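You operate a simulated robot arm through the tools that you are given. There is no shell and no other tool. Be economical: measure what you need, move in short steps, check, and stop when the job is done.

You run a simulated robot arm. Do the job below in one go: nothing can be reset, and whatever is moved stays where it is left.

Task
Park the pumps, switch off and open both guard doors for service.
Fine: the parked flag shows before the motor goes off; main off before a guard door opens.

Only the result counts: the job must be done as asked and must still hold three seconds after the hand-in. Knocking over, shifting, dropping, spilling or breaking anything else fails it.

Robot
A 7-joint arm with a three-finger gripper, on a carriage that runs on a rail from [-2.402, -0.001] to [0.078, 0] (x, y) and turns from -168 to 165 degrees about z. Base frame: it is fixed where the carriage stands at the start and does not move with it; the origin is on the floor, on the carriage's upright axis, x ahead of it, y to its left, z up. Units: m, degrees, N and s.
With the tool pointing down near the work surface it reaches from about 0.1 to 0.6 m from the robot's upright axis, wherever it stands. Its first joint turns from -115.0 to 115.0 degrees. Places, roughly: blue inlet lever [0.4, -0.5, 0.5]; blue motor [0.7, 0.1, 0.7]; blue return lever [0.5, -0.1, 0.5]; blue-striped guard door [0.6, -0.3, 0.7]; green motor switch [0.6, -0.1, 1.2]; main switch [0.6, -0.3, 1.2]; park key [0.6, 0, 1.1]; pressure dial [0.6, 0, 1.2]; red inlet lever [0.4, 0.6, 0.5]; red return lever [0.5, 0.2, 0.5]; red-striped guard door [0.6, 0.4, 0.7]. Payload 2.69 kg.
The TCP is the grasp point between the finger pads, 0.03 m short of the fingertips. In the tool frame z runs along the fingers and y along their closing line. Largest opening 0.128 m; the body of the gripper starts 0.117 m behind the TCP.
Orientation is that of the tool frame in the base frame, as [roll, pitch, yaw] about the fixed x, y, z axes, in that order (R = Rz(yaw) Ry(pitch) Rx(roll)). With the fingers straight down and closing along the base's y, the tool's x points along the base's -x, its y along +y and its z along -z.

Tools
- The arm moves only by the tool jog_arm. Its argument "series" is text: rows parted by semicolons, each of 7 numbers parted by spaces: the shift along the tool's x, y, z in units of 50 mm (1.0 is 50 mm), then the turn, a rotation vector about the tool's x, y, z in units of 6 degrees (1.0 is 6 degrees), then the gripper command, from -1 (shut) to 1 (fully open), values between in proportion. In form: x y z rx ry rz jaw; .... A call has 1 to 20 rows; each row shifts and turns the commanded pose from where the row before left it, along the tool's axes as they then stand. A call with a number of a shift or a turn outside -1 to 1 is refused whole. Each row takes 0.2 s and may step no farther than 0.05 m and 8.6 degrees from the row before; otherwise, or with a gripper value out of range, the whole call is refused. A pose out of reach is approached as far as the arm can. The call stops where the force on the tool passes 40 N (or 10 N more than at its start, if that is more) or the arm is blocked; 0.2 s more then pass. The fingers move at their own pace and stop on an object; they squeeze with about 42 N. The grip force told is the motor's: it shows also when the fingers shut on nothing. Time passes only in rows, and 0.2 s behind the last, so rows that do not move let the fingers close. The reply holds the time, the measured pose of the TCP, the force on the tool along the base axes, the opening and the grip force, in the units named above and with some noise, with the torque about the TCP (base axes, N m) and any sound that the robot's microphone picked up, and new pictures: "views" is both (left out), scene, wrist or none.
- Cameras (640 x 400 px; columns grow to the right, rows downward): "scene" is now at [0.0106, 0.147, 1.7559]; the picture's right is [-0.29, -0.96, 0.00], its down [-0.76, 0.23, -0.61] and it looks along [0.58, -0.18, -0.80] (base axes); focal length 274 px, centre (320, 200). "wrist" rides on the gripper at [0.058, 0.054, -0.131] in the tool frame; the picture's right is [-0.68, 0.74, 0.00], its down [-0.62, -0.57, -0.55] and it looks along [-0.40, -0.37, 0.84] (tool axes); focal length 234 px, centre (320, 200). There is no depth. A picture from a camera that has moved, and an enlarged one, comes with that camera's place and axes in the base frame and with its lens.
- lift_body(by): slides the trunk up (or, below 0, down) by that many m; the arm and the scene camera ride with it, the base frame stays. It gives what a move gives, with no picture.
- steer(legs): drives the robot by 1 to 6 legs, each [ahead, left, turn to the left] in m, m and degrees, along the robot's own axes; the way and the turn of a leg run together, so that a leg with both is an arc; at most 1.5 m and 180 degrees a leg. The arm and the cameras ride along, it lands a little off, and it stops where it bumps. It keeps to its track: a leg is cut to what the track allows. It gives what a move gives, and a new picture of the scene camera.
- turn_head(pan, tilt): turns the head with the scene camera to pan (to the left, within 155 degrees either way) and tilt (down, from -29 to 69), counted from straight ahead of the robot. It gives what a move gives, and a new picture of the scene camera.
- inspect(camera, box): a new picture of the part [left, top, right, bottom] of that camera's present view, enlarged. It takes no simulated time.
- sign_off(): hands the job in; it is judged then, once.

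Go step by step. Nothing tells you exact positions but the pictures and the camera data: compare them with the known pose of the tool, close in by small moves and look again before you grip or let go. The budget is 120 turns and 260 pictures, counting those below and the enlarged ones. Unless the task says otherwise, let go and move clear before handing in, and close with one line.

The tools are called after "Emit:" by a JSON object that holds its "method" and its "body". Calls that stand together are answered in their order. jog_arm: Moves the arm, as the interface text tells. Its arguments: {"type":"object","properties":{"series":{"type":"string"},"views":{"type":"string","enum":["both","scene","wrist","none"]}},"required":["series"]} The other tools are called the same way: lift_body (by) slides the trunk up or down; steer (legs) drives the base; turn_head (pan, tilt) turns the head that bears the scene camera; inspect (camera, box) takes an enlarged picture of a part of a camera's view; sign_off () hands the job in.

At the start:

```text
t: 0.0
ee_pos: [0.42, -0.0777, 1.4104]
orientation: [-180.0, 0.0, -180.0]
force: [0.5, -0.3, 0.2]
torque: [0.0, 0.01, 0.0]
grip_width: 0.1281
grasp_force: 0.0
trunk travel left (down, up): [-0.925, 0.065]
robot x, y, heading: [-0.0024, 0.0036, -0.0]
head pan, tilt: [-17.1, 52.7]
```

scene: 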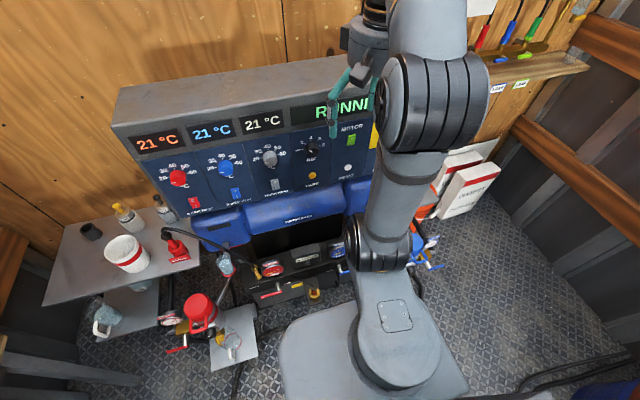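
wrist: 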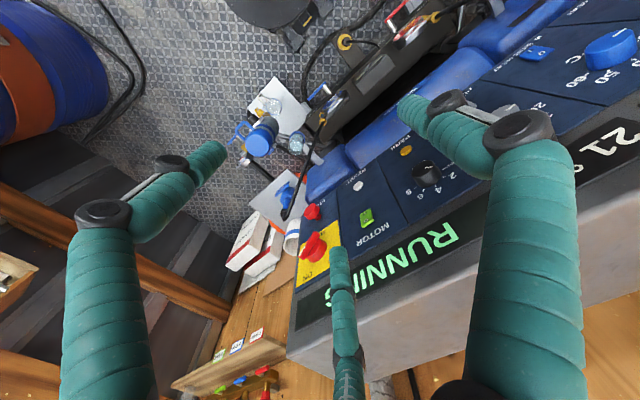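

The machine panel is ahead, with its display reading RUNNING, and the arm blocks part of it. I'll take enlarged views first to read the panel.

Emit:
{"method": "inspect", "body": {"camera": "scene", "box": [110, 60, 400, 241]}}

Emit:
{"method": "inspect", "body": {"camera": "scene", "box": [130, 180, 450, 380]}}

Emit:
{"method": "inspect", "body": {"camera": "wrist", "box": [220, 80, 540, 280]}}

Emit:
{"method": "inspect", "body": {"camera": "scene", "box": [400, 0, 640, 150]}}

```text
2.21 times, centred on (255, 150) of scene
camera zoom: at [0.0106, 0.147, 1.7559], right [-0.29, -0.96, 0.0], down [-0.76, 0.23, -0.61], along [0.58, -0.18, -0.8], focal length 604 px, centre (463, 309)
```

zoom: 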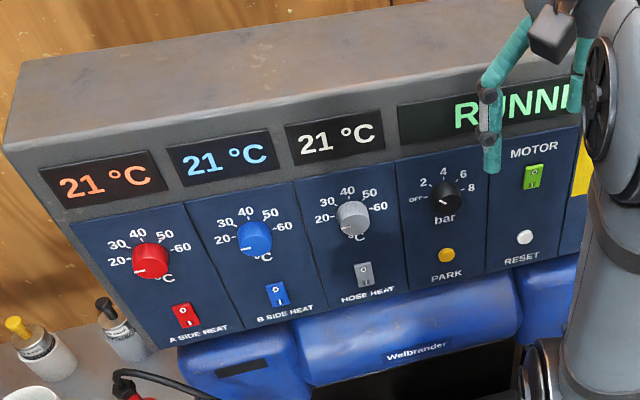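

```text
2.00 times, centred on (290, 280) of scene
camera zoom: at [0.0106, 0.147, 1.7559], right [-0.29, -0.96, 0.0], down [-0.76, 0.23, -0.61], along [0.58, -0.18, -0.8], focal length 547 px, centre (380, 40)
```

zoom: 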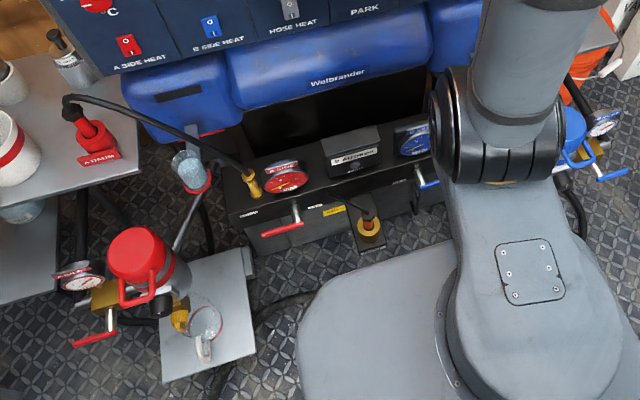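

```text
2.00 times, centred on (380, 180) of wrist
camera zoom: at [0.3616, -0.0264, 1.5409], right [0.68, 0.74, 0.0], down [0.62, -0.57, 0.55], along [0.4, -0.37, -0.84], focal length 468 px, centre (200, 240)
```

zoom: 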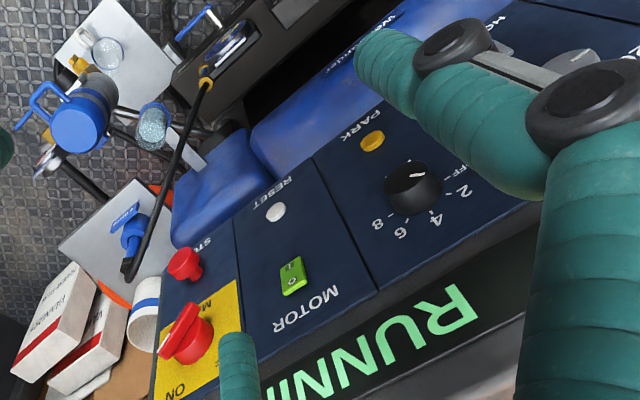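

```text
2.67 times, centred on (520, 75) of scene
camera zoom: at [0.0106, 0.147, 1.7559], right [-0.29, -0.96, 0.0], down [-0.76, 0.23, -0.61], along [0.58, -0.18, -0.8], focal length 730 px, centre (-213, 533)
```

zoom: 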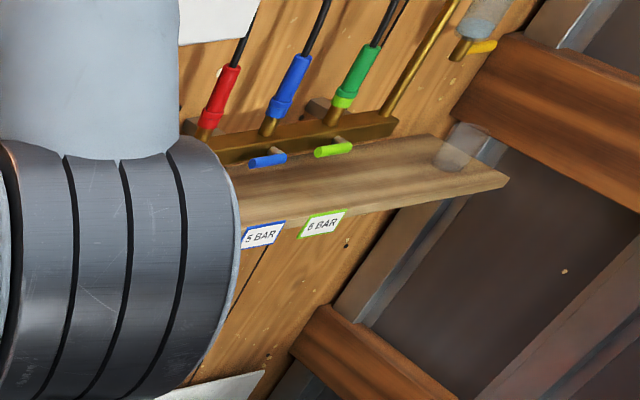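

The panel controls triangulate to park about [0.622, -0.015, 1.06] and motor about [0.626, -0.148, 1.18], with the main rotary near [0.60, -0.26, 1.20]. I'll back off for room and turn the tool to point forward.

Emit:
{"method": "steer", "body": {"legs": [[-0.3, 0, 0]]}}

Emit:
{"method": "jog_arm", "body": {"series": "0 0 0 0 -1 0 -1;0 0 0 0 -1 0 -1;0 0 0 0 -1 0 -1;0 0 0 0 -1 0 -1;0 0 0 0 -1 0 -1;0 0 0 0 -1 0 -1;0 0 0 0 -1 0 -1;0 0 0 0 -1 0 -1;0 0 0 0 -1 0 -1;0 0 0 0 -1 0 -1;0 0 0 0 -1 0 -1;0 0 0 0 -1 0 -1;0 0 0 0 -1 0 -1;0 0 0 0 -1 0 -1;0 0 0 0 -1 0 -1", "views": "both"}}

```text
t: 2.0
ee_pos: [0.1213, -0.0786, 1.4101]
orientation: [180.0, -0.1, 179.9]
force: [0.5, -0.8, 0.1]
torque: [0.03, 0.01, 0.01]
grip_width: 0.1279
grasp_force: 0.1
trunk travel left (down, up): [-0.925, 0.065]
robot x, y, heading: [-0.3014, 0.0024, 0.1]
head pan, tilt: [-17.1, 52.7]
camera scene: at [-0.289, 0.1469, 1.7559], right [-0.29, -0.96, 0.0], down [-0.76, 0.23, -0.61], along [0.58, -0.18, -0.8], focal length 274 px, centre (320, 200)
```

scene: 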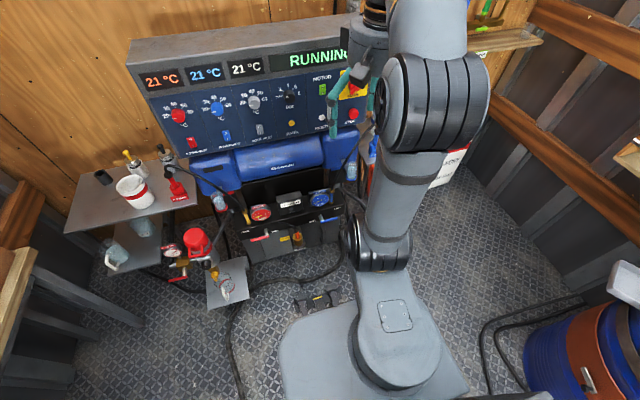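

```text
t: 5.2
ee_pos: [0.162, -0.0805, 1.4366]
orientation: [141.1, 89.8, 140.9]
force: [0.7, -1.1, 1.1]
torque: [0.0, 0.03, 0.04]
grip_width: 0.002
grasp_force: 31.8
out of reach, approached as far as the arm can: row 3, 14, 15
trunk travel left (down, up): [-0.925, 0.065]
robot x, y, heading: [-0.3004, 0.001, -0.0]
head pan, tilt: [-17.1, 52.7]
camera scene: at [-0.2894, 0.1466, 1.756], right [-0.29, -0.96, 0.0], down [-0.76, 0.23, -0.61], along [0.58, -0.18, -0.8], focal length 274 px, centre (320, 200)
camera wrist: at [0.03, -0.0272, 1.3804], right [0.0, 0.73, 0.68], down [-0.55, -0.57, 0.62], along [0.84, -0.37, 0.4], focal length 234 px, centre (320, 200)
```

scene: 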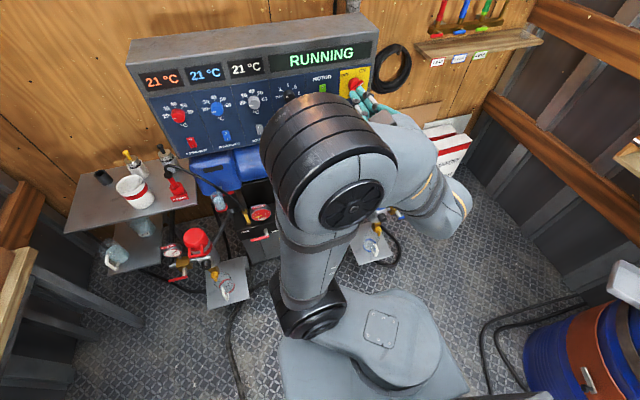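
wrist: 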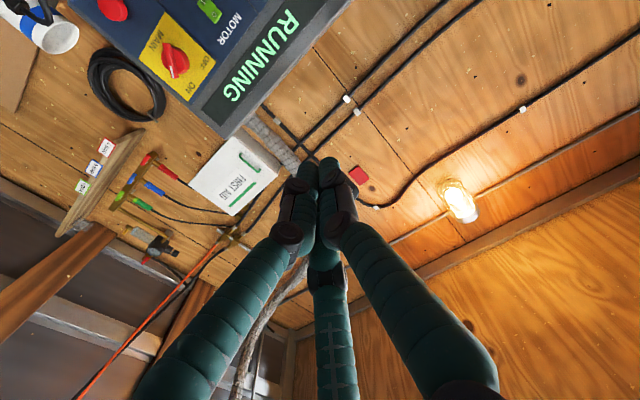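

The tool now points forward. I'll look at the panel and the manifold again from here, and lower the trunk to panel height.

Emit:
{"method": "inspect", "body": {"camera": "wrist", "box": [60, 0, 300, 150]}}

Emit:
{"method": "lift_body", "body": {"by": -0.3}}

Emit:
{"method": "turn_head", "body": {"pan": -17, "tilt": 35}}

```text
2.67 times, centred on (180, 75) of wrist
camera zoom: at [0.03, -0.0272, 1.3804], right [0.0, 0.73, 0.68], down [-0.55, -0.57, 0.62], along [0.84, -0.37, 0.4], focal length 624 px, centre (693, 533)
```

zoom: 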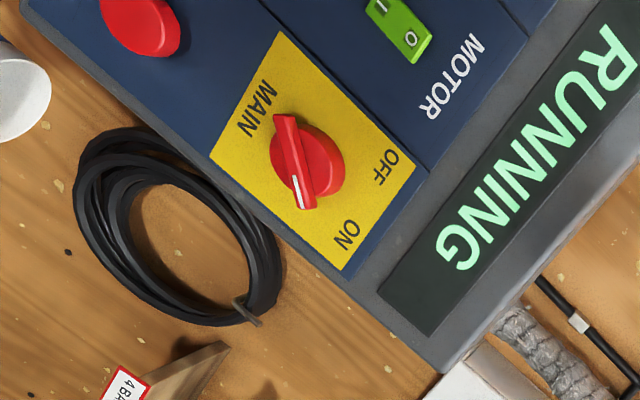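

```text
t: 8.2
ee_pos: [0.1611, -0.0798, 1.1385]
orientation: [152.8, 89.8, 152.7]
force: [0.0, 0.0, 0.3]
torque: [-0.02, 0.0, -0.03]
grip_width: 0.0021
grasp_force: 31.3
trunk travel left (down, up): [-0.625, 0.365]
robot x, y, heading: [-0.2984, -0.0023, 0.1]
head pan, tilt: [-17.1, 52.7]
```

```text
t: 9.1
ee_pos: [0.1609, -0.0787, 1.1382]
orientation: [153.6, 89.8, 153.5]
force: [-0.6, -0.4, -0.5]
torque: [0.0, -0.01, -0.01]
grip_width: 0.002
grasp_force: 30.7
trunk travel left (down, up): [-0.625, 0.365]
robot x, y, heading: [-0.2976, 0.0014, -0.4]
head pan, tilt: [-17.0, 35.0]
camera scene: at [-0.2761, 0.143, 1.4812], right [-0.29, -0.96, 0.0], down [-0.55, 0.17, -0.82], along [0.78, -0.24, -0.57], focal length 274 px, centre (320, 200)
```

scene: 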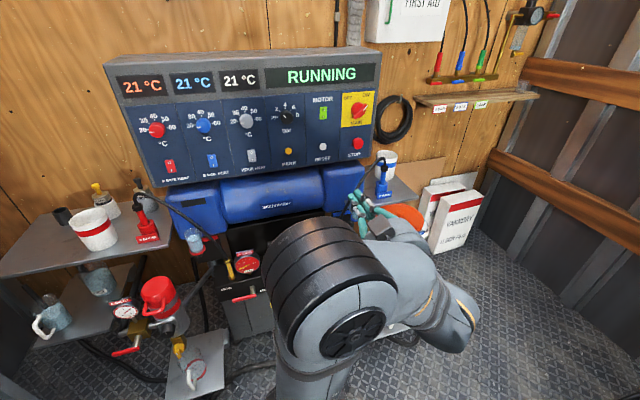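

Main points to ON (up-right) with OFF at up-left. I'll zoom in on the motor rocker and the guard doors below the panel.

Emit:
{"method": "inspect", "body": {"camera": "scene", "box": [250, 60, 410, 160]}}

Emit:
{"method": "inspect", "body": {"camera": "scene", "box": [150, 170, 310, 270]}}

Emit:
{"method": "inspect", "body": {"camera": "scene", "box": [310, 140, 470, 240]}}

Emit:
{"method": "inspect", "body": {"camera": "scene", "box": [100, 240, 340, 390]}}

```text
4.00 times, centred on (330, 110) of scene
camera zoom: at [-0.2761, 0.143, 1.4812], right [-0.29, -0.96, 0.0], down [-0.55, 0.17, -0.82], along [0.78, -0.24, -0.57], focal length 1094 px, centre (280, 560)
```

zoom: 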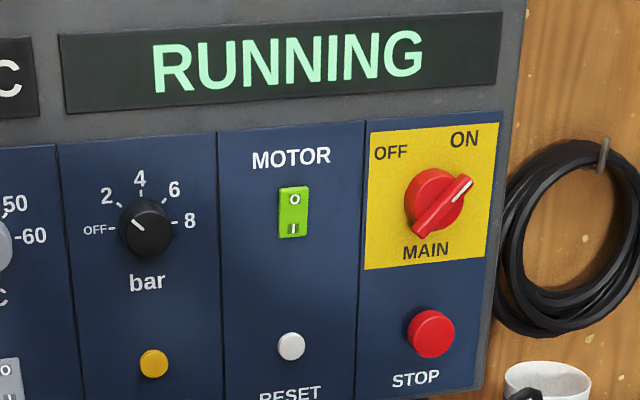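

```text
4.00 times, centred on (230, 220) of scene
camera zoom: at [-0.2761, 0.143, 1.4812], right [-0.29, -0.96, 0.0], down [-0.55, 0.17, -0.82], along [0.78, -0.24, -0.57], focal length 1094 px, centre (680, 120)
```

zoom: 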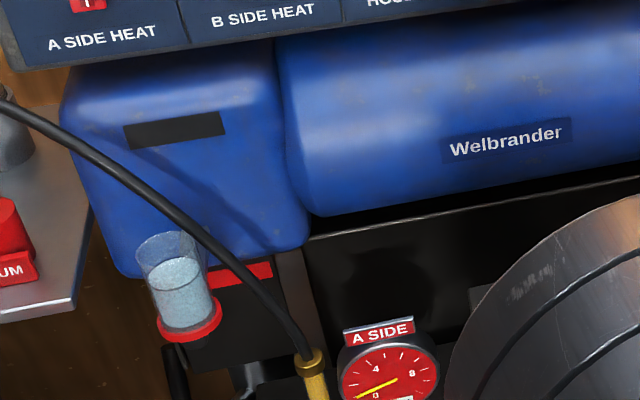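

```text
4.00 times, centred on (390, 190) of scene
camera zoom: at [-0.2761, 0.143, 1.4812], right [-0.29, -0.96, 0.0], down [-0.55, 0.17, -0.82], along [0.78, -0.24, -0.57], focal length 1094 px, centre (40, 240)
```

zoom: 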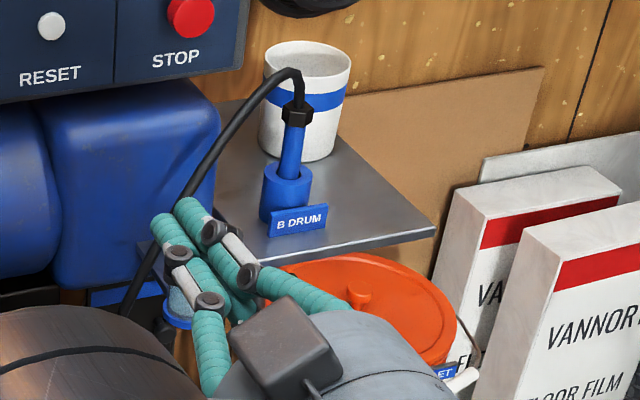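

```text
2.67 times, centred on (220, 315) of scene
camera zoom: at [-0.2761, 0.143, 1.4812], right [-0.29, -0.96, 0.0], down [-0.55, 0.17, -0.82], along [0.78, -0.24, -0.57], focal length 730 px, centre (587, -107)
```

zoom: 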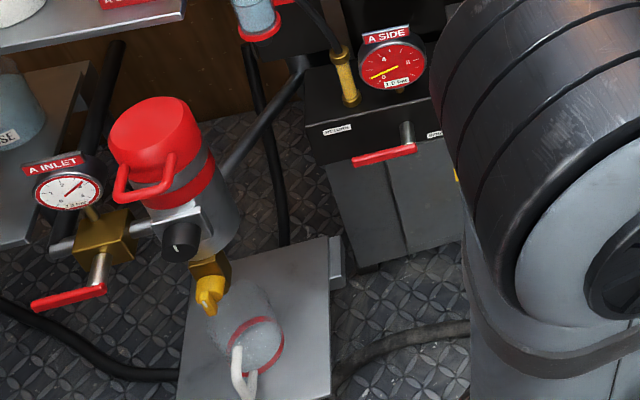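

Park sits at about [0.62, -0.015, 1.063] and the motor's "0" is the top of the rocker, around z 1.20. I'll line up with PARK and drive closer.

Emit:
{"method": "jog_arm", "body": {"series": "0.5 0.42 0 0 0 0 -1;0.5 0.42 0 0 0 0 -1;0.5 0.42 0 0 0 0 -1", "views": "none"}}

Emit:
{"method": "steer", "body": {"legs": [[0.25, 0, 0]]}}

```text
t: 9.9
ee_pos: [0.1739, -0.0092, 1.1255]
orientation: [153.7, 89.3, 153.5]
force: [0.1, 0.7, 0.1]
torque: [0.0, 0.02, 0.0]
grip_width: 0.0019
grasp_force: 31.4
out of reach, approached as far as the arm can: row 1, 2, 3
trunk travel left (down, up): [-0.625, 0.365]
robot x, y, heading: [-0.3032, -0.0005, 0.1]
head pan, tilt: [-17.0, 35.0]
```

```text
t: 11.7
ee_pos: [0.4232, -0.0087, 1.1251]
orientation: [157.0, 89.3, 156.8]
force: [-0.5, -1.1, -0.8]
torque: [-0.02, -0.02, 0.02]
grip_width: 0.0021
grasp_force: 31.4
trunk travel left (down, up): [-0.625, 0.365]
robot x, y, heading: [-0.0503, -0.0004, 0.1]
head pan, tilt: [-17.0, 35.0]
camera scene: at [-0.0265, 0.1431, 1.4813], right [-0.29, -0.96, 0.0], down [-0.55, 0.17, -0.82], along [0.78, -0.24, -0.57], focal length 274 px, centre (320, 200)
```

scene: 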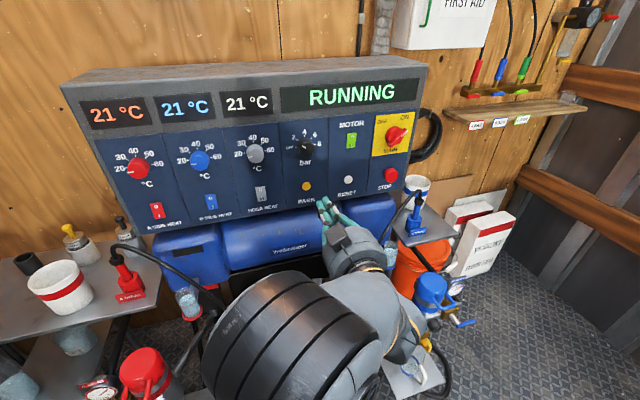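

Arm is short of reach downward, so I'll use the trunk to drop 0.062 m to PARK height.

Emit:
{"method": "lift_body", "body": {"by": -0.062}}

Emit:
{"method": "jog_arm", "body": {"series": "0 -0.06 0.8 0 0 0 -1;0 -0.06 0.8 0 0 0 -1", "views": "both"}}

```text
t: 12.7
ee_pos: [0.4215, -0.0099, 1.0637]
orientation: [155.0, 89.3, 155.1]
force: [0.0, 0.3, 0.5]
torque: [-0.04, 0.01, -0.02]
grip_width: 0.0021
grasp_force: 31.4
trunk travel left (down, up): [-0.563, 0.427]
robot x, y, heading: [-0.0512, -0.0015, -0.0]
head pan, tilt: [-17.0, 35.0]
```

```text
t: 13.3
ee_pos: [0.5039, -0.0155, 1.0625]
orientation: [153.4, 89.2, 153.5]
force: [1.1, -0.3, 0.5]
torque: [0.01, 0.0, -0.01]
grip_width: 0.0019
grasp_force: 31.2
trunk travel left (down, up): [-0.563, 0.427]
robot x, y, heading: [-0.0527, 0.0011, 0.0]
head pan, tilt: [-17.0, 35.0]
camera scene: at [-0.0263, 0.1429, 1.4193], right [-0.29, -0.96, 0.0], down [-0.55, 0.17, -0.82], along [0.78, -0.24, -0.57], focal length 274 px, centre (320, 200)
camera wrist: at [0.3719, 0.0371, 1.0058], right [0.01, 0.73, 0.68], down [-0.54, -0.57, 0.62], along [0.84, -0.37, 0.39], focal length 234 px, centre (320, 200)
```

scene: 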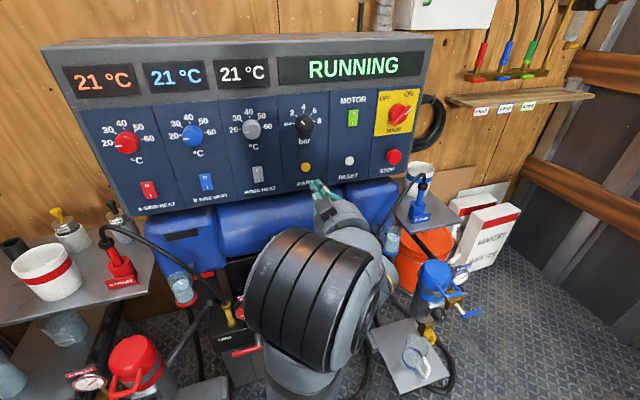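
wrist: 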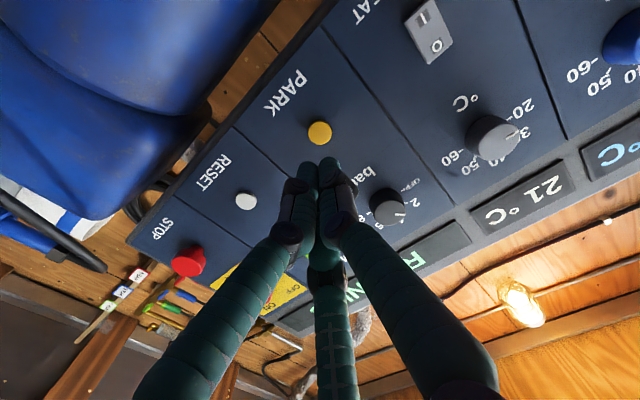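

The fingers aim straight at PARK. I'll press it now in small steps.

Emit:
{"method": "jog_arm", "body": {"series": "0.05 0 0.9 0 0 0 -1;0 0 0.5 0 0 0 -1;0 0 0.15 0 0 0 -1;0 0 0.1 0 0 0 -1;0 0 0.1 0 0 0 -1", "views": "scene"}}

```text
t: 14.5
ee_pos: [0.5904, -0.0155, 1.0593]
orientation: [155.4, 89.3, 155.4]
force: [0.1, 0.0, -0.3]
torque: [-0.01, 0.03, 0.01]
grip_width: 0.0023
grasp_force: 31.5
trunk travel left (down, up): [-0.563, 0.427]
robot x, y, heading: [-0.0498, 0.0016, -0.0]
head pan, tilt: [-17.0, 35.0]
camera scene: at [-0.0272, 0.1431, 1.4193], right [-0.29, -0.96, 0.0], down [-0.55, 0.17, -0.82], along [0.78, -0.24, -0.57], focal length 274 px, centre (320, 200)
```

scene: 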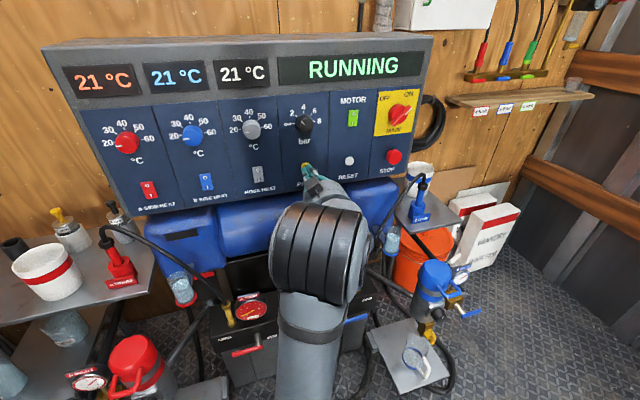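

Emit:
{"method": "jog_arm", "body": {"series": "0 0 0.1 0 0 0 -1;0 0 0.1 0 0 0 -1;0 0 0.1 0 0 0 -1", "views": "both"}}

```text
t: 15.3
ee_pos: [0.6009, -0.0154, 1.0591]
orientation: [158.5, 89.3, 158.6]
force: [-25.7, 1.1, -7.7]
torque: [0.05, 0.12, 0.01]
grip_width: 0.0059
grasp_force: 30.6
trunk travel left (down, up): [-0.563, 0.427]
robot x, y, heading: [-0.0516, -0.0005, -0.1]
head pan, tilt: [-17.0, 35.0]
heard: click
camera scene: at [-0.0319, 0.1434, 1.4192], right [-0.29, -0.96, 0.0], down [-0.55, 0.17, -0.82], along [0.79, -0.24, -0.57], focal length 274 px, centre (320, 200)
camera wrist: at [0.4694, 0.037, 1.0023], right [0.01, 0.73, 0.68], down [-0.54, -0.57, 0.62], along [0.84, -0.37, 0.39], focal length 234 px, centre (320, 200)
```

scene: 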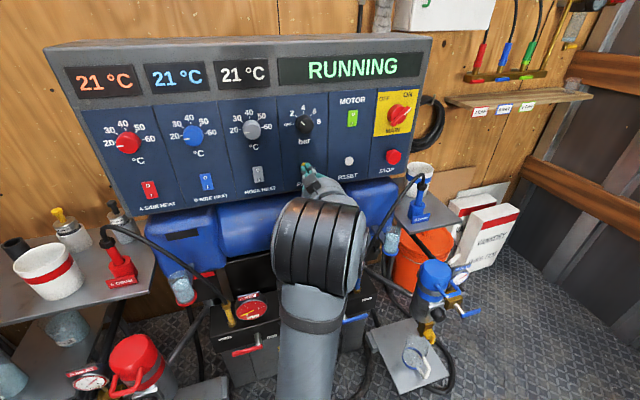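
wrist: 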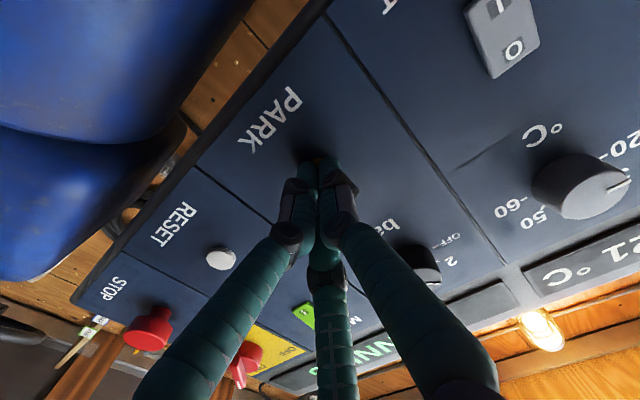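

A click was heard. I'll back off and give the pumps a moment to park.

Emit:
{"method": "jog_arm", "body": {"series": "0 0 -0.5 0 0 0 -1;0 0 -0.7 0 0 0 -1;0 0 0 0 0 0 -1;0 0 0 0 0 0 -1;0 0 0 0 0 0 -1;0 0 0 0 0 0 -1;0 0 0 0 0 0 -1;0 0 0 0 0 0 -1;0 0 0 0 0 0 -1;0 0 0 0 0 0 -1", "views": "scene"}}

```text
t: 17.5
ee_pos: [0.5451, -0.0141, 1.0603]
orientation: [155.4, 89.2, 155.5]
force: [-0.4, 0.5, 0.2]
torque: [0.01, -0.03, 0.0]
grip_width: 0.0019
grasp_force: 31.6
trunk travel left (down, up): [-0.563, 0.427]
robot x, y, heading: [-0.0543, -0.0031, -0.1]
head pan, tilt: [-17.0, 35.0]
camera scene: at [-0.0273, 0.1431, 1.4193], right [-0.29, -0.96, 0.0], down [-0.55, 0.17, -0.82], along [0.78, -0.24, -0.57], focal length 274 px, centre (320, 200)
```

scene: 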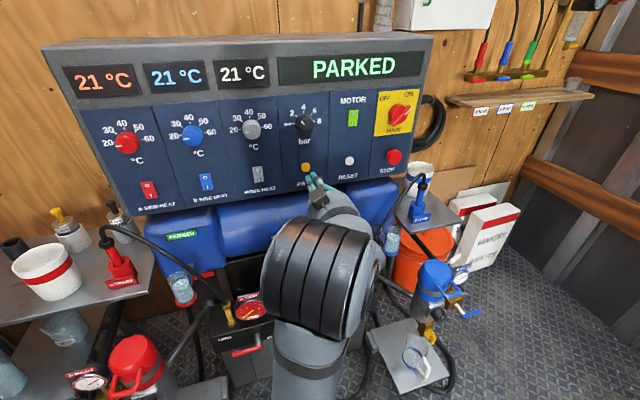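

PARKED is displayed, both on the panel and on the flag. Next I'll align with the top ("0") of the motor rocker at [0.625, -0.146, 1.20].

Emit:
{"method": "jog_arm", "body": {"series": "0 -0.66 -0.4 0 0 0 -1;0 -0.66 -0.4 0 0 0 -1;0 -0.66 0 0 0 0 -1;0 -0.66 0 0 0 0 -1", "views": "none"}}

Emit:
{"method": "lift_body", "body": {"by": 0.14}}

Emit:
{"method": "jog_arm", "body": {"series": "0 0 0 0 0 0 -1", "views": "both"}}

```text
t: 18.5
ee_pos: [0.5054, -0.1498, 1.0579]
orientation: [151.2, 89.4, 151.3]
force: [-0.5, 0.5, 0.3]
torque: [-0.02, 0.01, 0.03]
grip_width: 0.002
grasp_force: 31.2
trunk travel left (down, up): [-0.563, 0.427]
robot x, y, heading: [-0.0503, 0.001, -0.0]
head pan, tilt: [-17.0, 35.0]
```

```text
t: 20.2
ee_pos: [0.5053, -0.1478, 1.1983]
orientation: [155.9, 89.3, 156.1]
force: [0.9, 0.3, -0.4]
torque: [-0.01, -0.02, 0.01]
grip_width: 0.002
grasp_force: 31.4
trunk travel left (down, up): [-0.703, 0.287]
robot x, y, heading: [-0.0538, 0.0012, 0.2]
head pan, tilt: [-17.0, 35.0]
```

```text
t: 20.6
ee_pos: [0.5053, -0.1475, 1.1985]
orientation: [155.7, 89.4, 155.8]
force: [-1.0, 0.3, -0.4]
torque: [-0.02, 0.04, 0.0]
grip_width: 0.0021
grasp_force: 31.2
trunk travel left (down, up): [-0.703, 0.287]
robot x, y, heading: [-0.0521, 0.0018, 0.0]
head pan, tilt: [-17.0, 35.0]
camera scene: at [-0.0273, 0.1431, 1.5593], right [-0.29, -0.96, 0.0], down [-0.55, 0.17, -0.82], along [0.78, -0.24, -0.57], focal length 274 px, centre (320, 200)
camera wrist: at [0.3735, -0.0955, 1.1423], right [0.01, 0.73, 0.68], down [-0.54, -0.57, 0.62], along [0.84, -0.37, 0.39], focal length 234 px, centre (320, 200)
```

scene: 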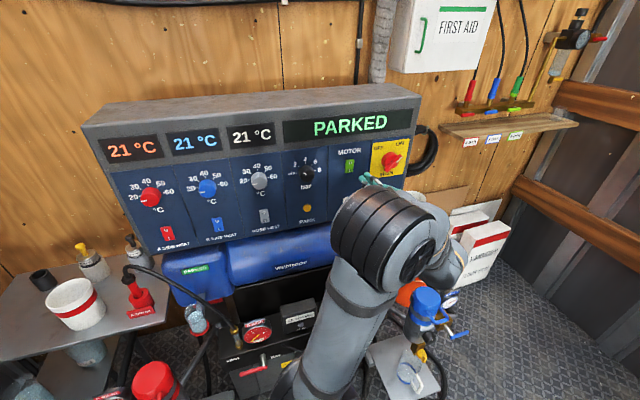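
wrist: 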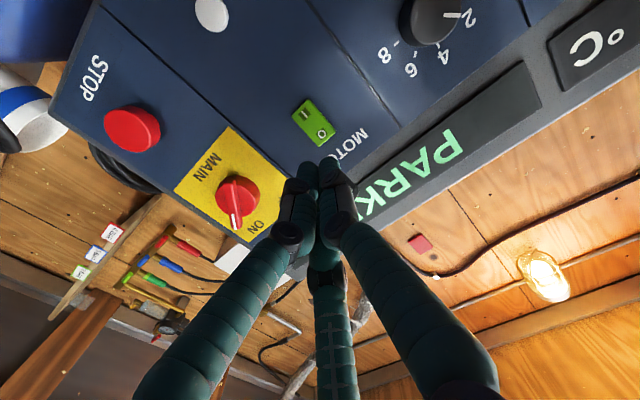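

The "0" end lies on the finger line, at about [0.622, -0.145, 1.197]. Pressing.

Emit:
{"method": "jog_arm", "body": {"series": "0 0.03 0.9 0 0 0 -1;0 0 0.55 0 0 0 -1;0 0 0.15 0 0 0 -1;0 0 0.1 0 0 0 -1;0 0 0.1 0 0 0 -1;0 0 0.1 0 0 0 -1;0 0 0.1 0 0 0 -1", "views": "both"}}

```text
t: 22.2
ee_pos: [0.5948, -0.1459, 1.1988]
orientation: [156.5, 89.3, 156.2]
force: [-30.2, 6.5, 3.9]
torque: [0.06, 0.29, 0.04]
grip_width: 0.0059
grasp_force: 31.3
trunk travel left (down, up): [-0.703, 0.287]
robot x, y, heading: [-0.051, 0.0015, -0.0]
head pan, tilt: [-17.0, 35.0]
stopped in row 7: the force on the tool passed its limit at 44 N (the readings are from after the stop); the commanded pose is now the measured one
camera scene: at [-0.0362, 0.1453, 1.5593], right [-0.29, -0.96, 0.0], down [-0.54, 0.17, -0.82], along [0.79, -0.24, -0.57], focal length 274 px, centre (320, 200)
camera wrist: at [0.463, -0.0936, 1.1424], right [0.01, 0.73, 0.68], down [-0.54, -0.57, 0.62], along [0.84, -0.38, 0.39], focal length 234 px, centre (320, 200)
```

scene: 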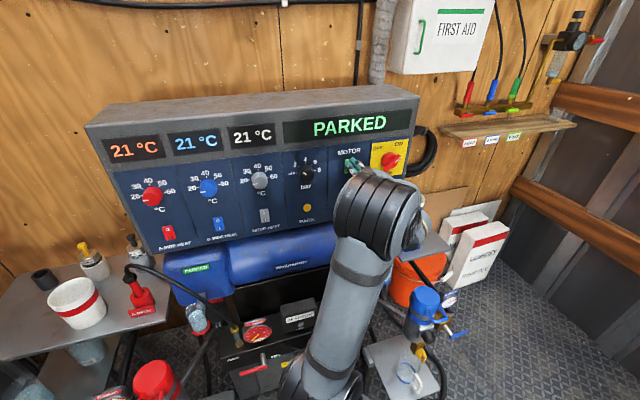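
wrist: 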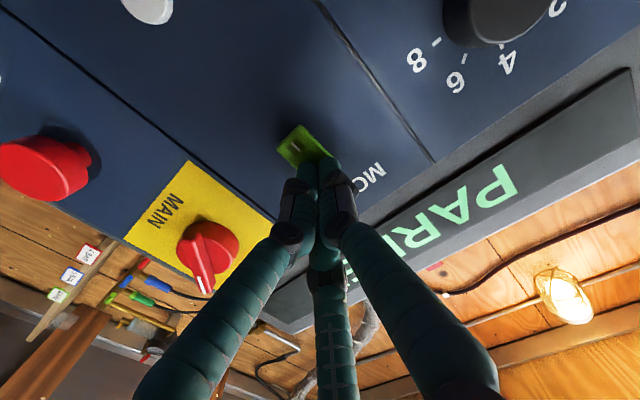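

I heard no click, so I'll back off and look at the rocker.

Emit:
{"method": "jog_arm", "body": {"series": "0 0 -0.4 0 0 0 -1;0 0 -0.6 0 0 0 -1;0 0 0 0 0 0 -1", "views": "none"}}

Emit:
{"method": "inspect", "body": {"camera": "wrist", "box": [240, 50, 400, 150]}}

Emit:
{"method": "inspect", "body": {"camera": "scene", "box": [280, 100, 440, 200]}}

```text
t: 23.0
ee_pos: [0.5524, -0.1465, 1.1949]
orientation: [163.5, 88.9, 163.4]
force: [0.0, -0.4, 0.8]
torque: [0.02, 0.01, -0.01]
grip_width: 0.0021
grasp_force: 31.2
trunk travel left (down, up): [-0.703, 0.287]
robot x, y, heading: [-0.0485, 0.0008, 0.0]
head pan, tilt: [-17.0, 35.0]
```

```text
4.00 times, centred on (320, 100) of wrist
camera zoom: at [0.42, -0.0949, 1.1395], right [0.02, 0.73, 0.68], down [-0.54, -0.57, 0.62], along [0.84, -0.38, 0.39], focal length 937 px, centre (320, 600)
```

zoom: 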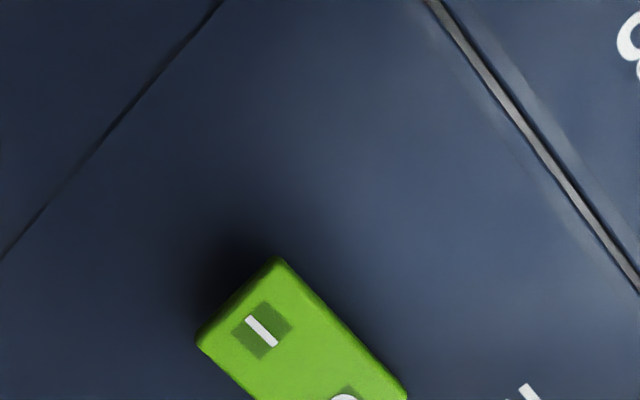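

```text
4.00 times, centred on (360, 150) of scene
camera zoom: at [-0.0277, 0.1433, 1.5592], right [-0.29, -0.96, 0.0], down [-0.55, 0.17, -0.82], along [0.78, -0.24, -0.57], focal length 1094 px, centre (160, 400)
```

zoom: 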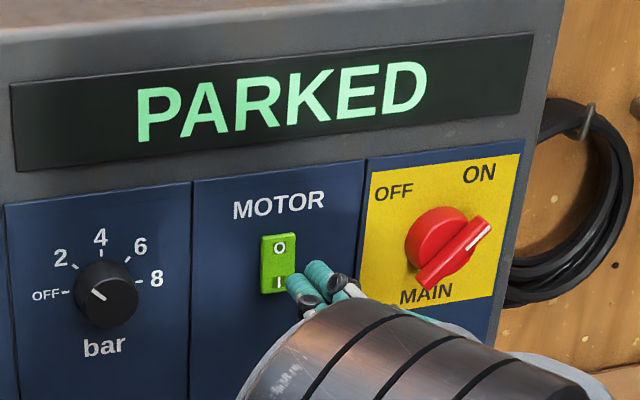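

The rocker's state isn't clear from here. I'll retreat a bit for a better look.

Emit:
{"method": "jog_arm", "body": {"series": "0 0 -0.9 0 0 0 -1;0 -0.5 -0.5 0 0 0 -1", "views": "none"}}

Emit:
{"method": "inspect", "body": {"camera": "wrist", "box": [240, 50, 440, 175]}}

Emit:
{"method": "inspect", "body": {"camera": "scene", "box": [320, 140, 380, 180]}}

Emit:
{"method": "inspect", "body": {"camera": "scene", "box": [150, 200, 290, 255]}}

```text
t: 23.6
ee_pos: [0.482, -0.1741, 1.196]
orientation: [158.1, 88.9, 157.9]
force: [0.1, 0.7, 0.4]
torque: [0.01, -0.01, 0.04]
grip_width: 0.002
grasp_force: 31.2
trunk travel left (down, up): [-0.703, 0.287]
robot x, y, heading: [-0.0511, -0.0018, -0.2]
head pan, tilt: [-17.0, 35.0]
```

```text
3.20 times, centred on (340, 112) of wrist
camera zoom: at [0.3498, -0.1211, 1.1409], right [0.01, 0.73, 0.68], down [-0.54, -0.57, 0.62], along [0.84, -0.38, 0.39], focal length 749 px, centre (256, 480)
```

zoom: 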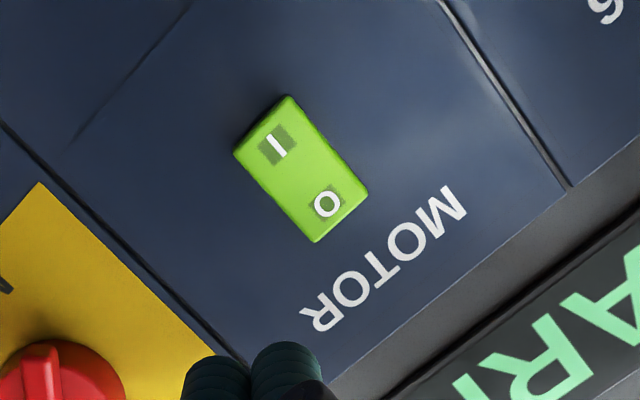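

```text
10.00 times, centred on (350, 160) of scene
camera zoom: at [-0.0276, 0.1415, 1.5594], right [-0.29, -0.96, 0.0], down [-0.55, 0.17, -0.82], along [0.78, -0.24, -0.57], focal length 2736 px, centre (20, 600)
```

zoom: 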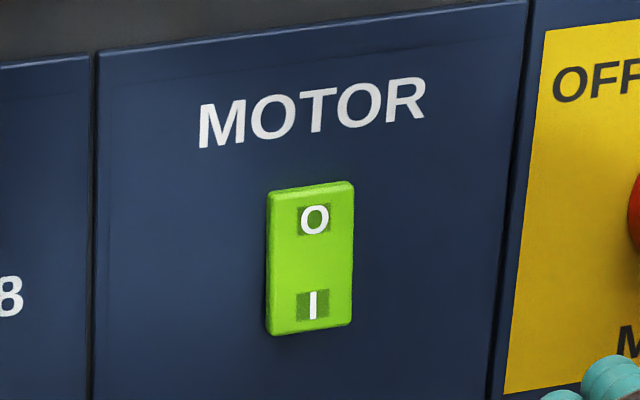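

```text
4.57 times, centred on (220, 228) of scene
camera zoom: at [-0.0276, 0.1415, 1.5594], right [-0.29, -0.96, 0.0], down [-0.55, 0.17, -0.82], along [0.78, -0.24, -0.57], focal length 1250 px, centre (777, 74)
```

zoom: 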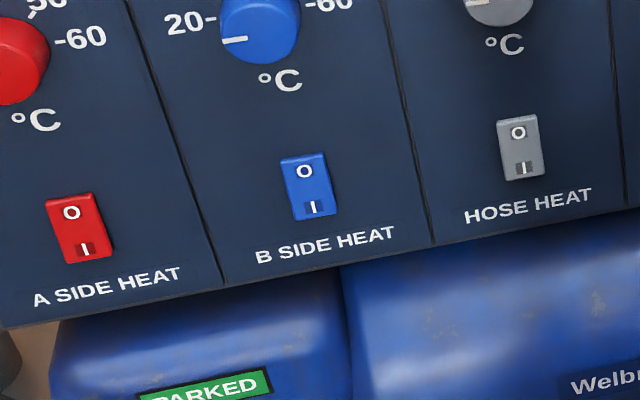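

Compared with the heat rockers, the motor rocker now looks tilted the other way, but I'm not certain. Pressing "0" again a little higher is harmless, so I'll do that and compare.

Emit:
{"method": "jog_arm", "body": {"series": "-0.06 0.28 0.9 0 0 0 -1;0 0.28 0.9 0 0 0 -1;0 0 0.3 0 0 0 -1;0 0 0.1 0 0 0 -1;0 0 0.1 0 0 0 -1;0 0 0.1 0 0 0 -1;0 0 0.1 0 0 0 -1;0 0 0.1 0 0 0 -1", "views": "none"}}

Emit:
{"method": "jog_arm", "body": {"series": "0 0 -0.4 0 0 0 -1;0 0 -0.9 0 0 0 -1;0 -0.5 -0.9 0 0 0 -1", "views": "none"}}

Emit:
{"method": "inspect", "body": {"camera": "scene", "box": [320, 140, 380, 180]}}

Emit:
{"method": "inspect", "body": {"camera": "scene", "box": [235, 195, 295, 235]}}

```text
t: 25.1
ee_pos: [0.5953, -0.1443, 1.1976]
orientation: [166.1, 88.5, 166.0]
force: [-26.3, 5.5, 3.0]
torque: [0.07, 0.23, 0.09]
grip_width: 0.0061
grasp_force: 31.4
trunk travel left (down, up): [-0.703, 0.287]
robot x, y, heading: [-0.0547, 0.0017, 0.1]
head pan, tilt: [-17.0, 35.0]
stopped in row 7: the force on the tool passed its limit at 44 N (the readings are from after the stop); the commanded pose is now the measured one
```

```text
refused: row 3 steps farther than a row can; nothing moved
```

```text
10.00 times, centred on (350, 160) of scene
camera zoom: at [-0.0361, 0.1449, 1.5594], right [-0.29, -0.96, 0.0], down [-0.54, 0.17, -0.82], along [0.79, -0.24, -0.57], focal length 2736 px, centre (20, 600)
```

zoom: 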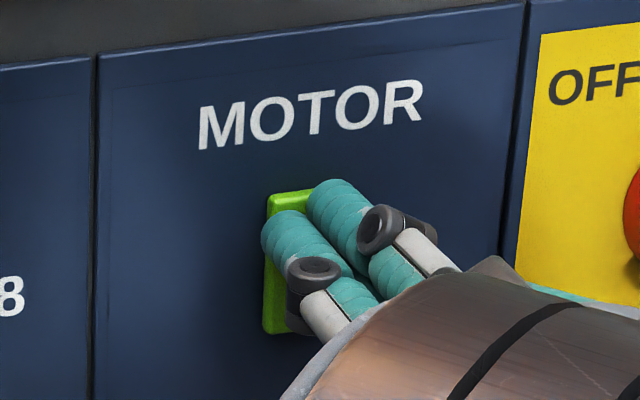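

```text
10.00 times, centred on (265, 215) of scene
camera zoom: at [-0.0361, 0.1449, 1.5594], right [-0.29, -0.96, 0.0], down [-0.54, 0.17, -0.82], along [0.79, -0.24, -0.57], focal length 2736 px, centre (870, 50)
```

zoom: 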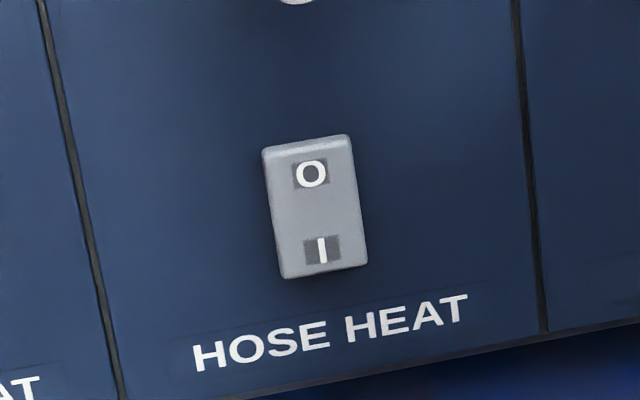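

Emit:
{"method": "jog_arm", "body": {"series": "0 0 -0.4 0 0 0 -1;0 0 -0.9 0 0 0 -1;0 -0.5 -0.7 0 0 0 -1", "views": "both"}}

Emit:
{"method": "inspect", "body": {"camera": "scene", "box": [320, 140, 380, 180]}}

Emit:
{"method": "inspect", "body": {"camera": "wrist", "box": [290, 70, 390, 132]}}

```text
t: 25.9
ee_pos: [0.5009, -0.1698, 1.1963]
orientation: [163.3, 88.3, 163.2]
force: [0.1, -0.2, -0.8]
torque: [0.0, 0.02, 0.03]
grip_width: 0.0019
grasp_force: 31.3
trunk travel left (down, up): [-0.703, 0.287]
robot x, y, heading: [-0.0517, -0.0013, 0.1]
head pan, tilt: [-17.0, 35.0]
camera scene: at [-0.0291, 0.1416, 1.5594], right [-0.29, -0.96, 0.0], down [-0.55, 0.17, -0.82], along [0.78, -0.24, -0.57], focal length 274 px, centre (320, 200)
camera wrist: at [0.3684, -0.118, 1.1425], right [0.02, 0.73, 0.68], down [-0.53, -0.57, 0.63], along [0.85, -0.38, 0.38], focal length 234 px, centre (320, 200)
```

scene: 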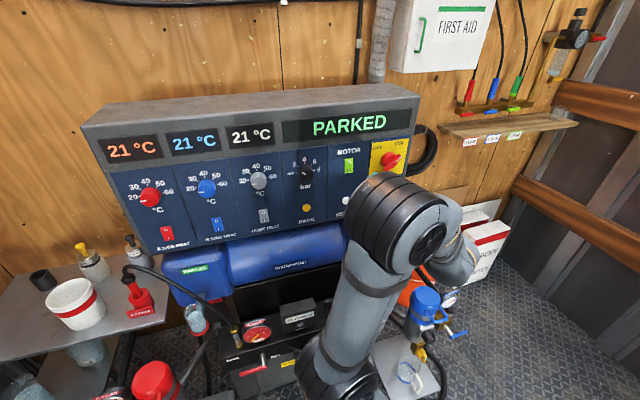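
wrist: 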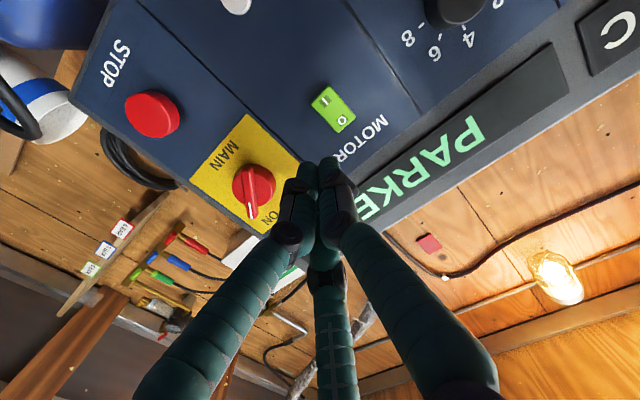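

```text
10.00 times, centred on (350, 160) of scene
camera zoom: at [-0.0291, 0.1416, 1.5594], right [-0.29, -0.96, 0.0], down [-0.55, 0.17, -0.82], along [0.78, -0.24, -0.57], focal length 2736 px, centre (20, 600)
```

zoom: 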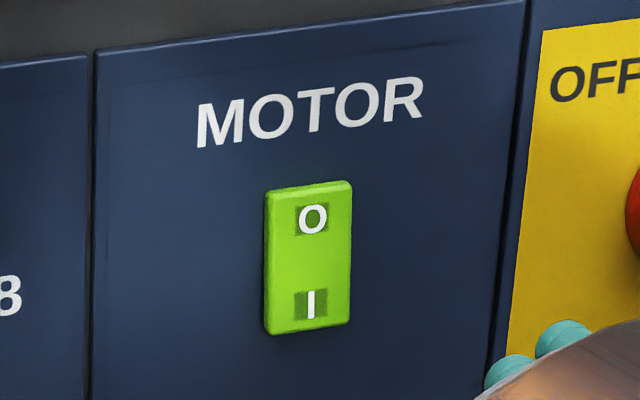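

```text
6.40 times, centred on (340, 101) of wrist
camera zoom: at [0.3684, -0.118, 1.1425], right [0.02, 0.73, 0.68], down [-0.53, -0.57, 0.63], along [0.85, -0.38, 0.38], focal length 1499 px, centre (192, 834)
```

zoom: 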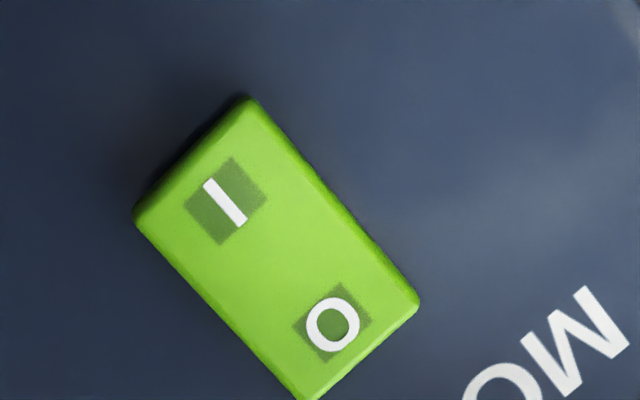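

The motor rocker's "0" is now pressed in, as its top sits flush unlike the heat rockers. Next I'll line up with the main switch, with the gripper rolled +45° across its handle and partly open.

Emit:
{"method": "jog_arm", "body": {"series": "0 -0.6 -0.4 0 0 0 -0.1;0 -0.6 0 0 0 0 -0.1;0 -0.6 0 0 0 0 -0.1;0 -0.4 0 0 0 0 -0.1;0 0 0 0 0 1 -0.1;0 0 0 0 0 1 -0.1;0 0 0 0 0 1 -0.1;0 0 0 0 0 1 -0.1;0 0 0 0 0 1 -0.1;0 0 0 0 0 1 -0.1;0 0 0 0 0 1 -0.1;0 0 0 0 0 0.5 -0.1", "views": "both"}}

Emit:
{"method": "inspect", "body": {"camera": "wrist", "box": [240, 60, 400, 160]}}

```text
t: 28.5
ee_pos: [0.4802, -0.2806, 1.1958]
orientation: [92.3, 44.5, 91.4]
force: [0.3, 0.3, 0.1]
torque: [-0.02, 0.01, 0.04]
grip_width: 0.0578
grasp_force: 0.1
trunk travel left (down, up): [-0.703, 0.287]
robot x, y, heading: [-0.0514, -0.0015, 0.1]
head pan, tilt: [-17.0, 35.0]
camera scene: at [-0.0286, 0.143, 1.5593], right [-0.29, -0.96, 0.0], down [-0.55, 0.17, -0.82], along [0.78, -0.24, -0.57], focal length 274 px, centre (320, 200)
camera wrist: at [0.3497, -0.2017, 1.1974], right [0.03, 0.03, 1.0], down [-0.55, -0.83, 0.04], along [0.83, -0.55, -0.01], focal length 234 px, centre (320, 200)
```

scene: 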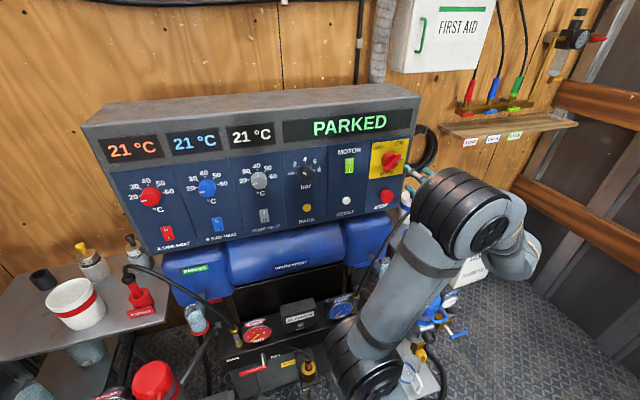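
wrist: 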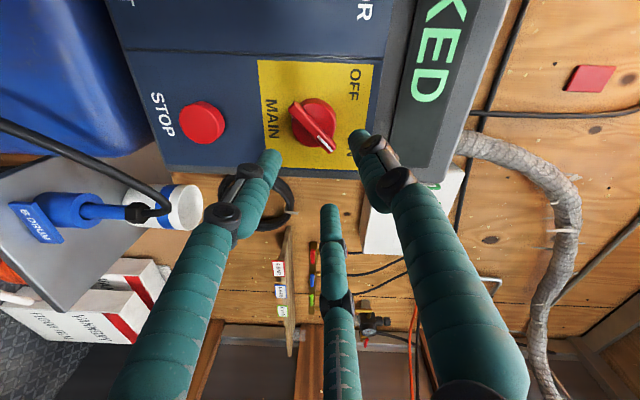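

```text
4.00 times, centred on (320, 110) of wrist
camera zoom: at [0.3497, -0.2017, 1.1974], right [0.03, 0.03, 1.0], down [-0.55, -0.83, 0.04], along [0.83, -0.55, -0.01], focal length 937 px, centre (320, 560)
```

zoom: 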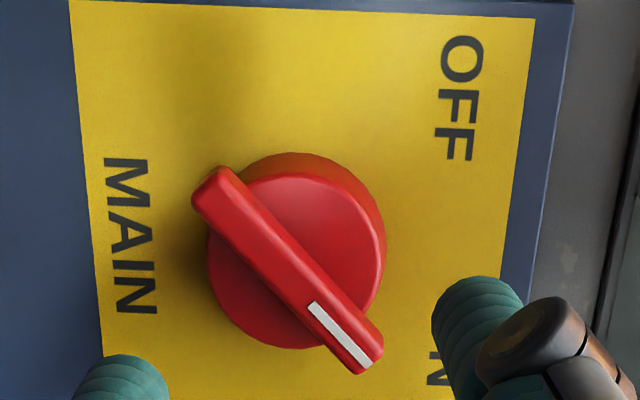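

The handle's centre triangulates to about [0.59, -0.271, 1.186]. I'll shift slightly along the bar and advance to straddle it.

Emit:
{"method": "jog_arm", "body": {"series": "0.28 0 0.7 0 0 0 -0.1;0 0 0.7 0 0 0 -0.1;0 0 0.4 0 0 0 -0.1", "views": "wrist"}}

Emit:
{"method": "inspect", "body": {"camera": "scene", "box": [350, 120, 430, 170]}}

```text
t: 29.3
ee_pos: [0.571, -0.2697, 1.1829]
orientation: [92.4, 44.6, 91.4]
force: [0.4, 0.6, -0.6]
torque: [-0.01, 0.0, 0.03]
grip_width: 0.0576
grasp_force: 0.1
trunk travel left (down, up): [-0.703, 0.287]
robot x, y, heading: [-0.0506, -0.0016, 0.0]
head pan, tilt: [-17.0, 35.0]
camera wrist: at [0.4398, -0.1918, 1.184], right [0.03, 0.03, 1.0], down [-0.55, -0.83, 0.05], along [0.83, -0.55, -0.01], focal length 234 px, centre (320, 200)
```

wrist: 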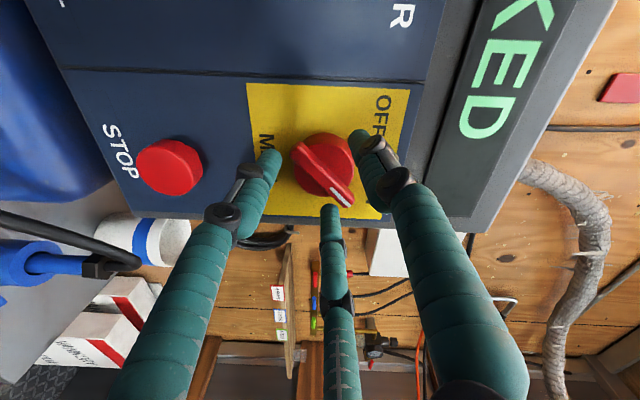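

```text
8.00 times, centred on (390, 145) of scene
camera zoom: at [-0.028, 0.1433, 1.5592], right [-0.29, -0.96, 0.0], down [-0.55, 0.17, -0.82], along [0.78, -0.24, -0.57], focal length 2188 px, centre (-240, 640)
```

zoom: 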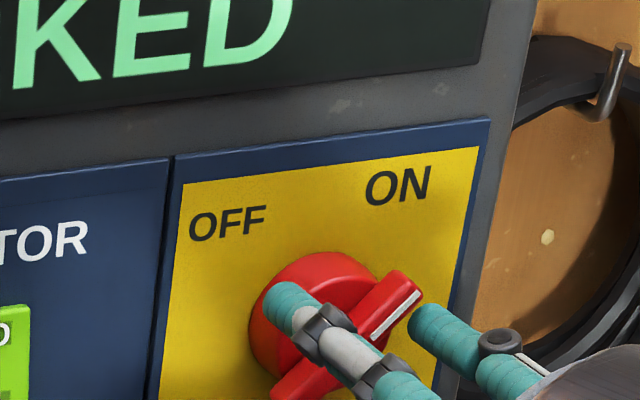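

The fingers straddle the bar. I'll go a little deeper, then close.

Emit:
{"method": "jog_arm", "body": {"series": "0 0 0.1 0 0 0 -0.1;0 0 0.06 0 0 0 -0.1;0 0 0 0 0 0 -1;0 0 0 0 0 0 -1;0 0 0 0 0 0 -1;0 0 0 0 0 0 -1", "views": "wrist"}}

Emit:
{"method": "inspect", "body": {"camera": "scene", "box": [350, 120, 430, 170]}}

```text
t: 30.7
ee_pos: [0.5778, -0.2733, 1.1784]
orientation: [93.1, 44.5, 91.8]
force: [-7.0, -5.1, -24.1]
torque: [-0.26, 0.05, 0.12]
grip_width: 0.0213
grasp_force: 29.1
trunk travel left (down, up): [-0.703, 0.287]
robot x, y, heading: [-0.0497, -0.0026, 0.2]
head pan, tilt: [-17.0, 35.0]
camera wrist: at [0.4479, -0.1951, 1.1805], right [0.04, 0.03, 1.0], down [-0.55, -0.83, 0.05], along [0.83, -0.55, -0.01], focal length 234 px, centre (320, 200)
```

wrist: 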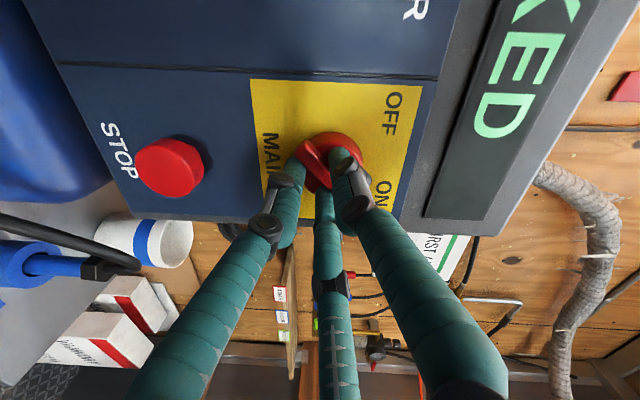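

```text
8.00 times, centred on (390, 145) of scene
camera zoom: at [-0.0268, 0.1404, 1.5592], right [-0.29, -0.96, 0.0], down [-0.55, 0.17, -0.82], along [0.78, -0.24, -0.57], focal length 2188 px, centre (-240, 640)
```

zoom: 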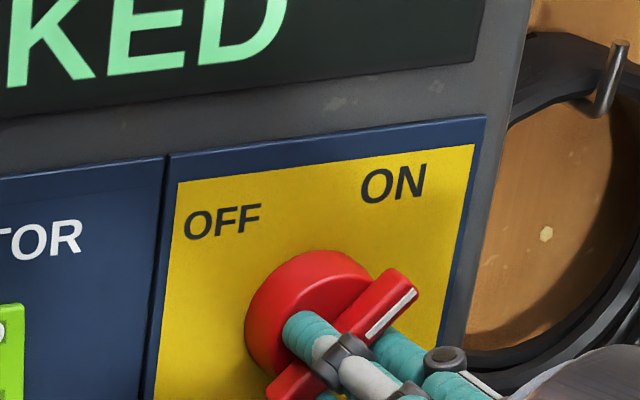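

It grips the bar, but with about 24 N of sideways load. I'll relax the offset and start turning counter-clockwise.

Emit:
{"method": "jog_arm", "body": {"series": "0 -0.12 0 0 0 0 -1;0 0 0 0 0 -0.7 -1;0 0 0 0 0 -0.7 -1;0 0 0 0 0 -0.7 -1", "views": "none"}}

```text
t: 31.7
ee_pos: [0.5797, -0.2746, 1.1786]
orientation: [93.2, 57.2, 92.6]
force: [-6.1, 2.4, -17.0]
torque: [-0.01, -0.83, -0.22]
grip_width: 0.0204
grasp_force: 45.3
trunk travel left (down, up): [-0.703, 0.287]
robot x, y, heading: [-0.0516, -0.0015, 0.3]
head pan, tilt: [-17.0, 35.0]
```

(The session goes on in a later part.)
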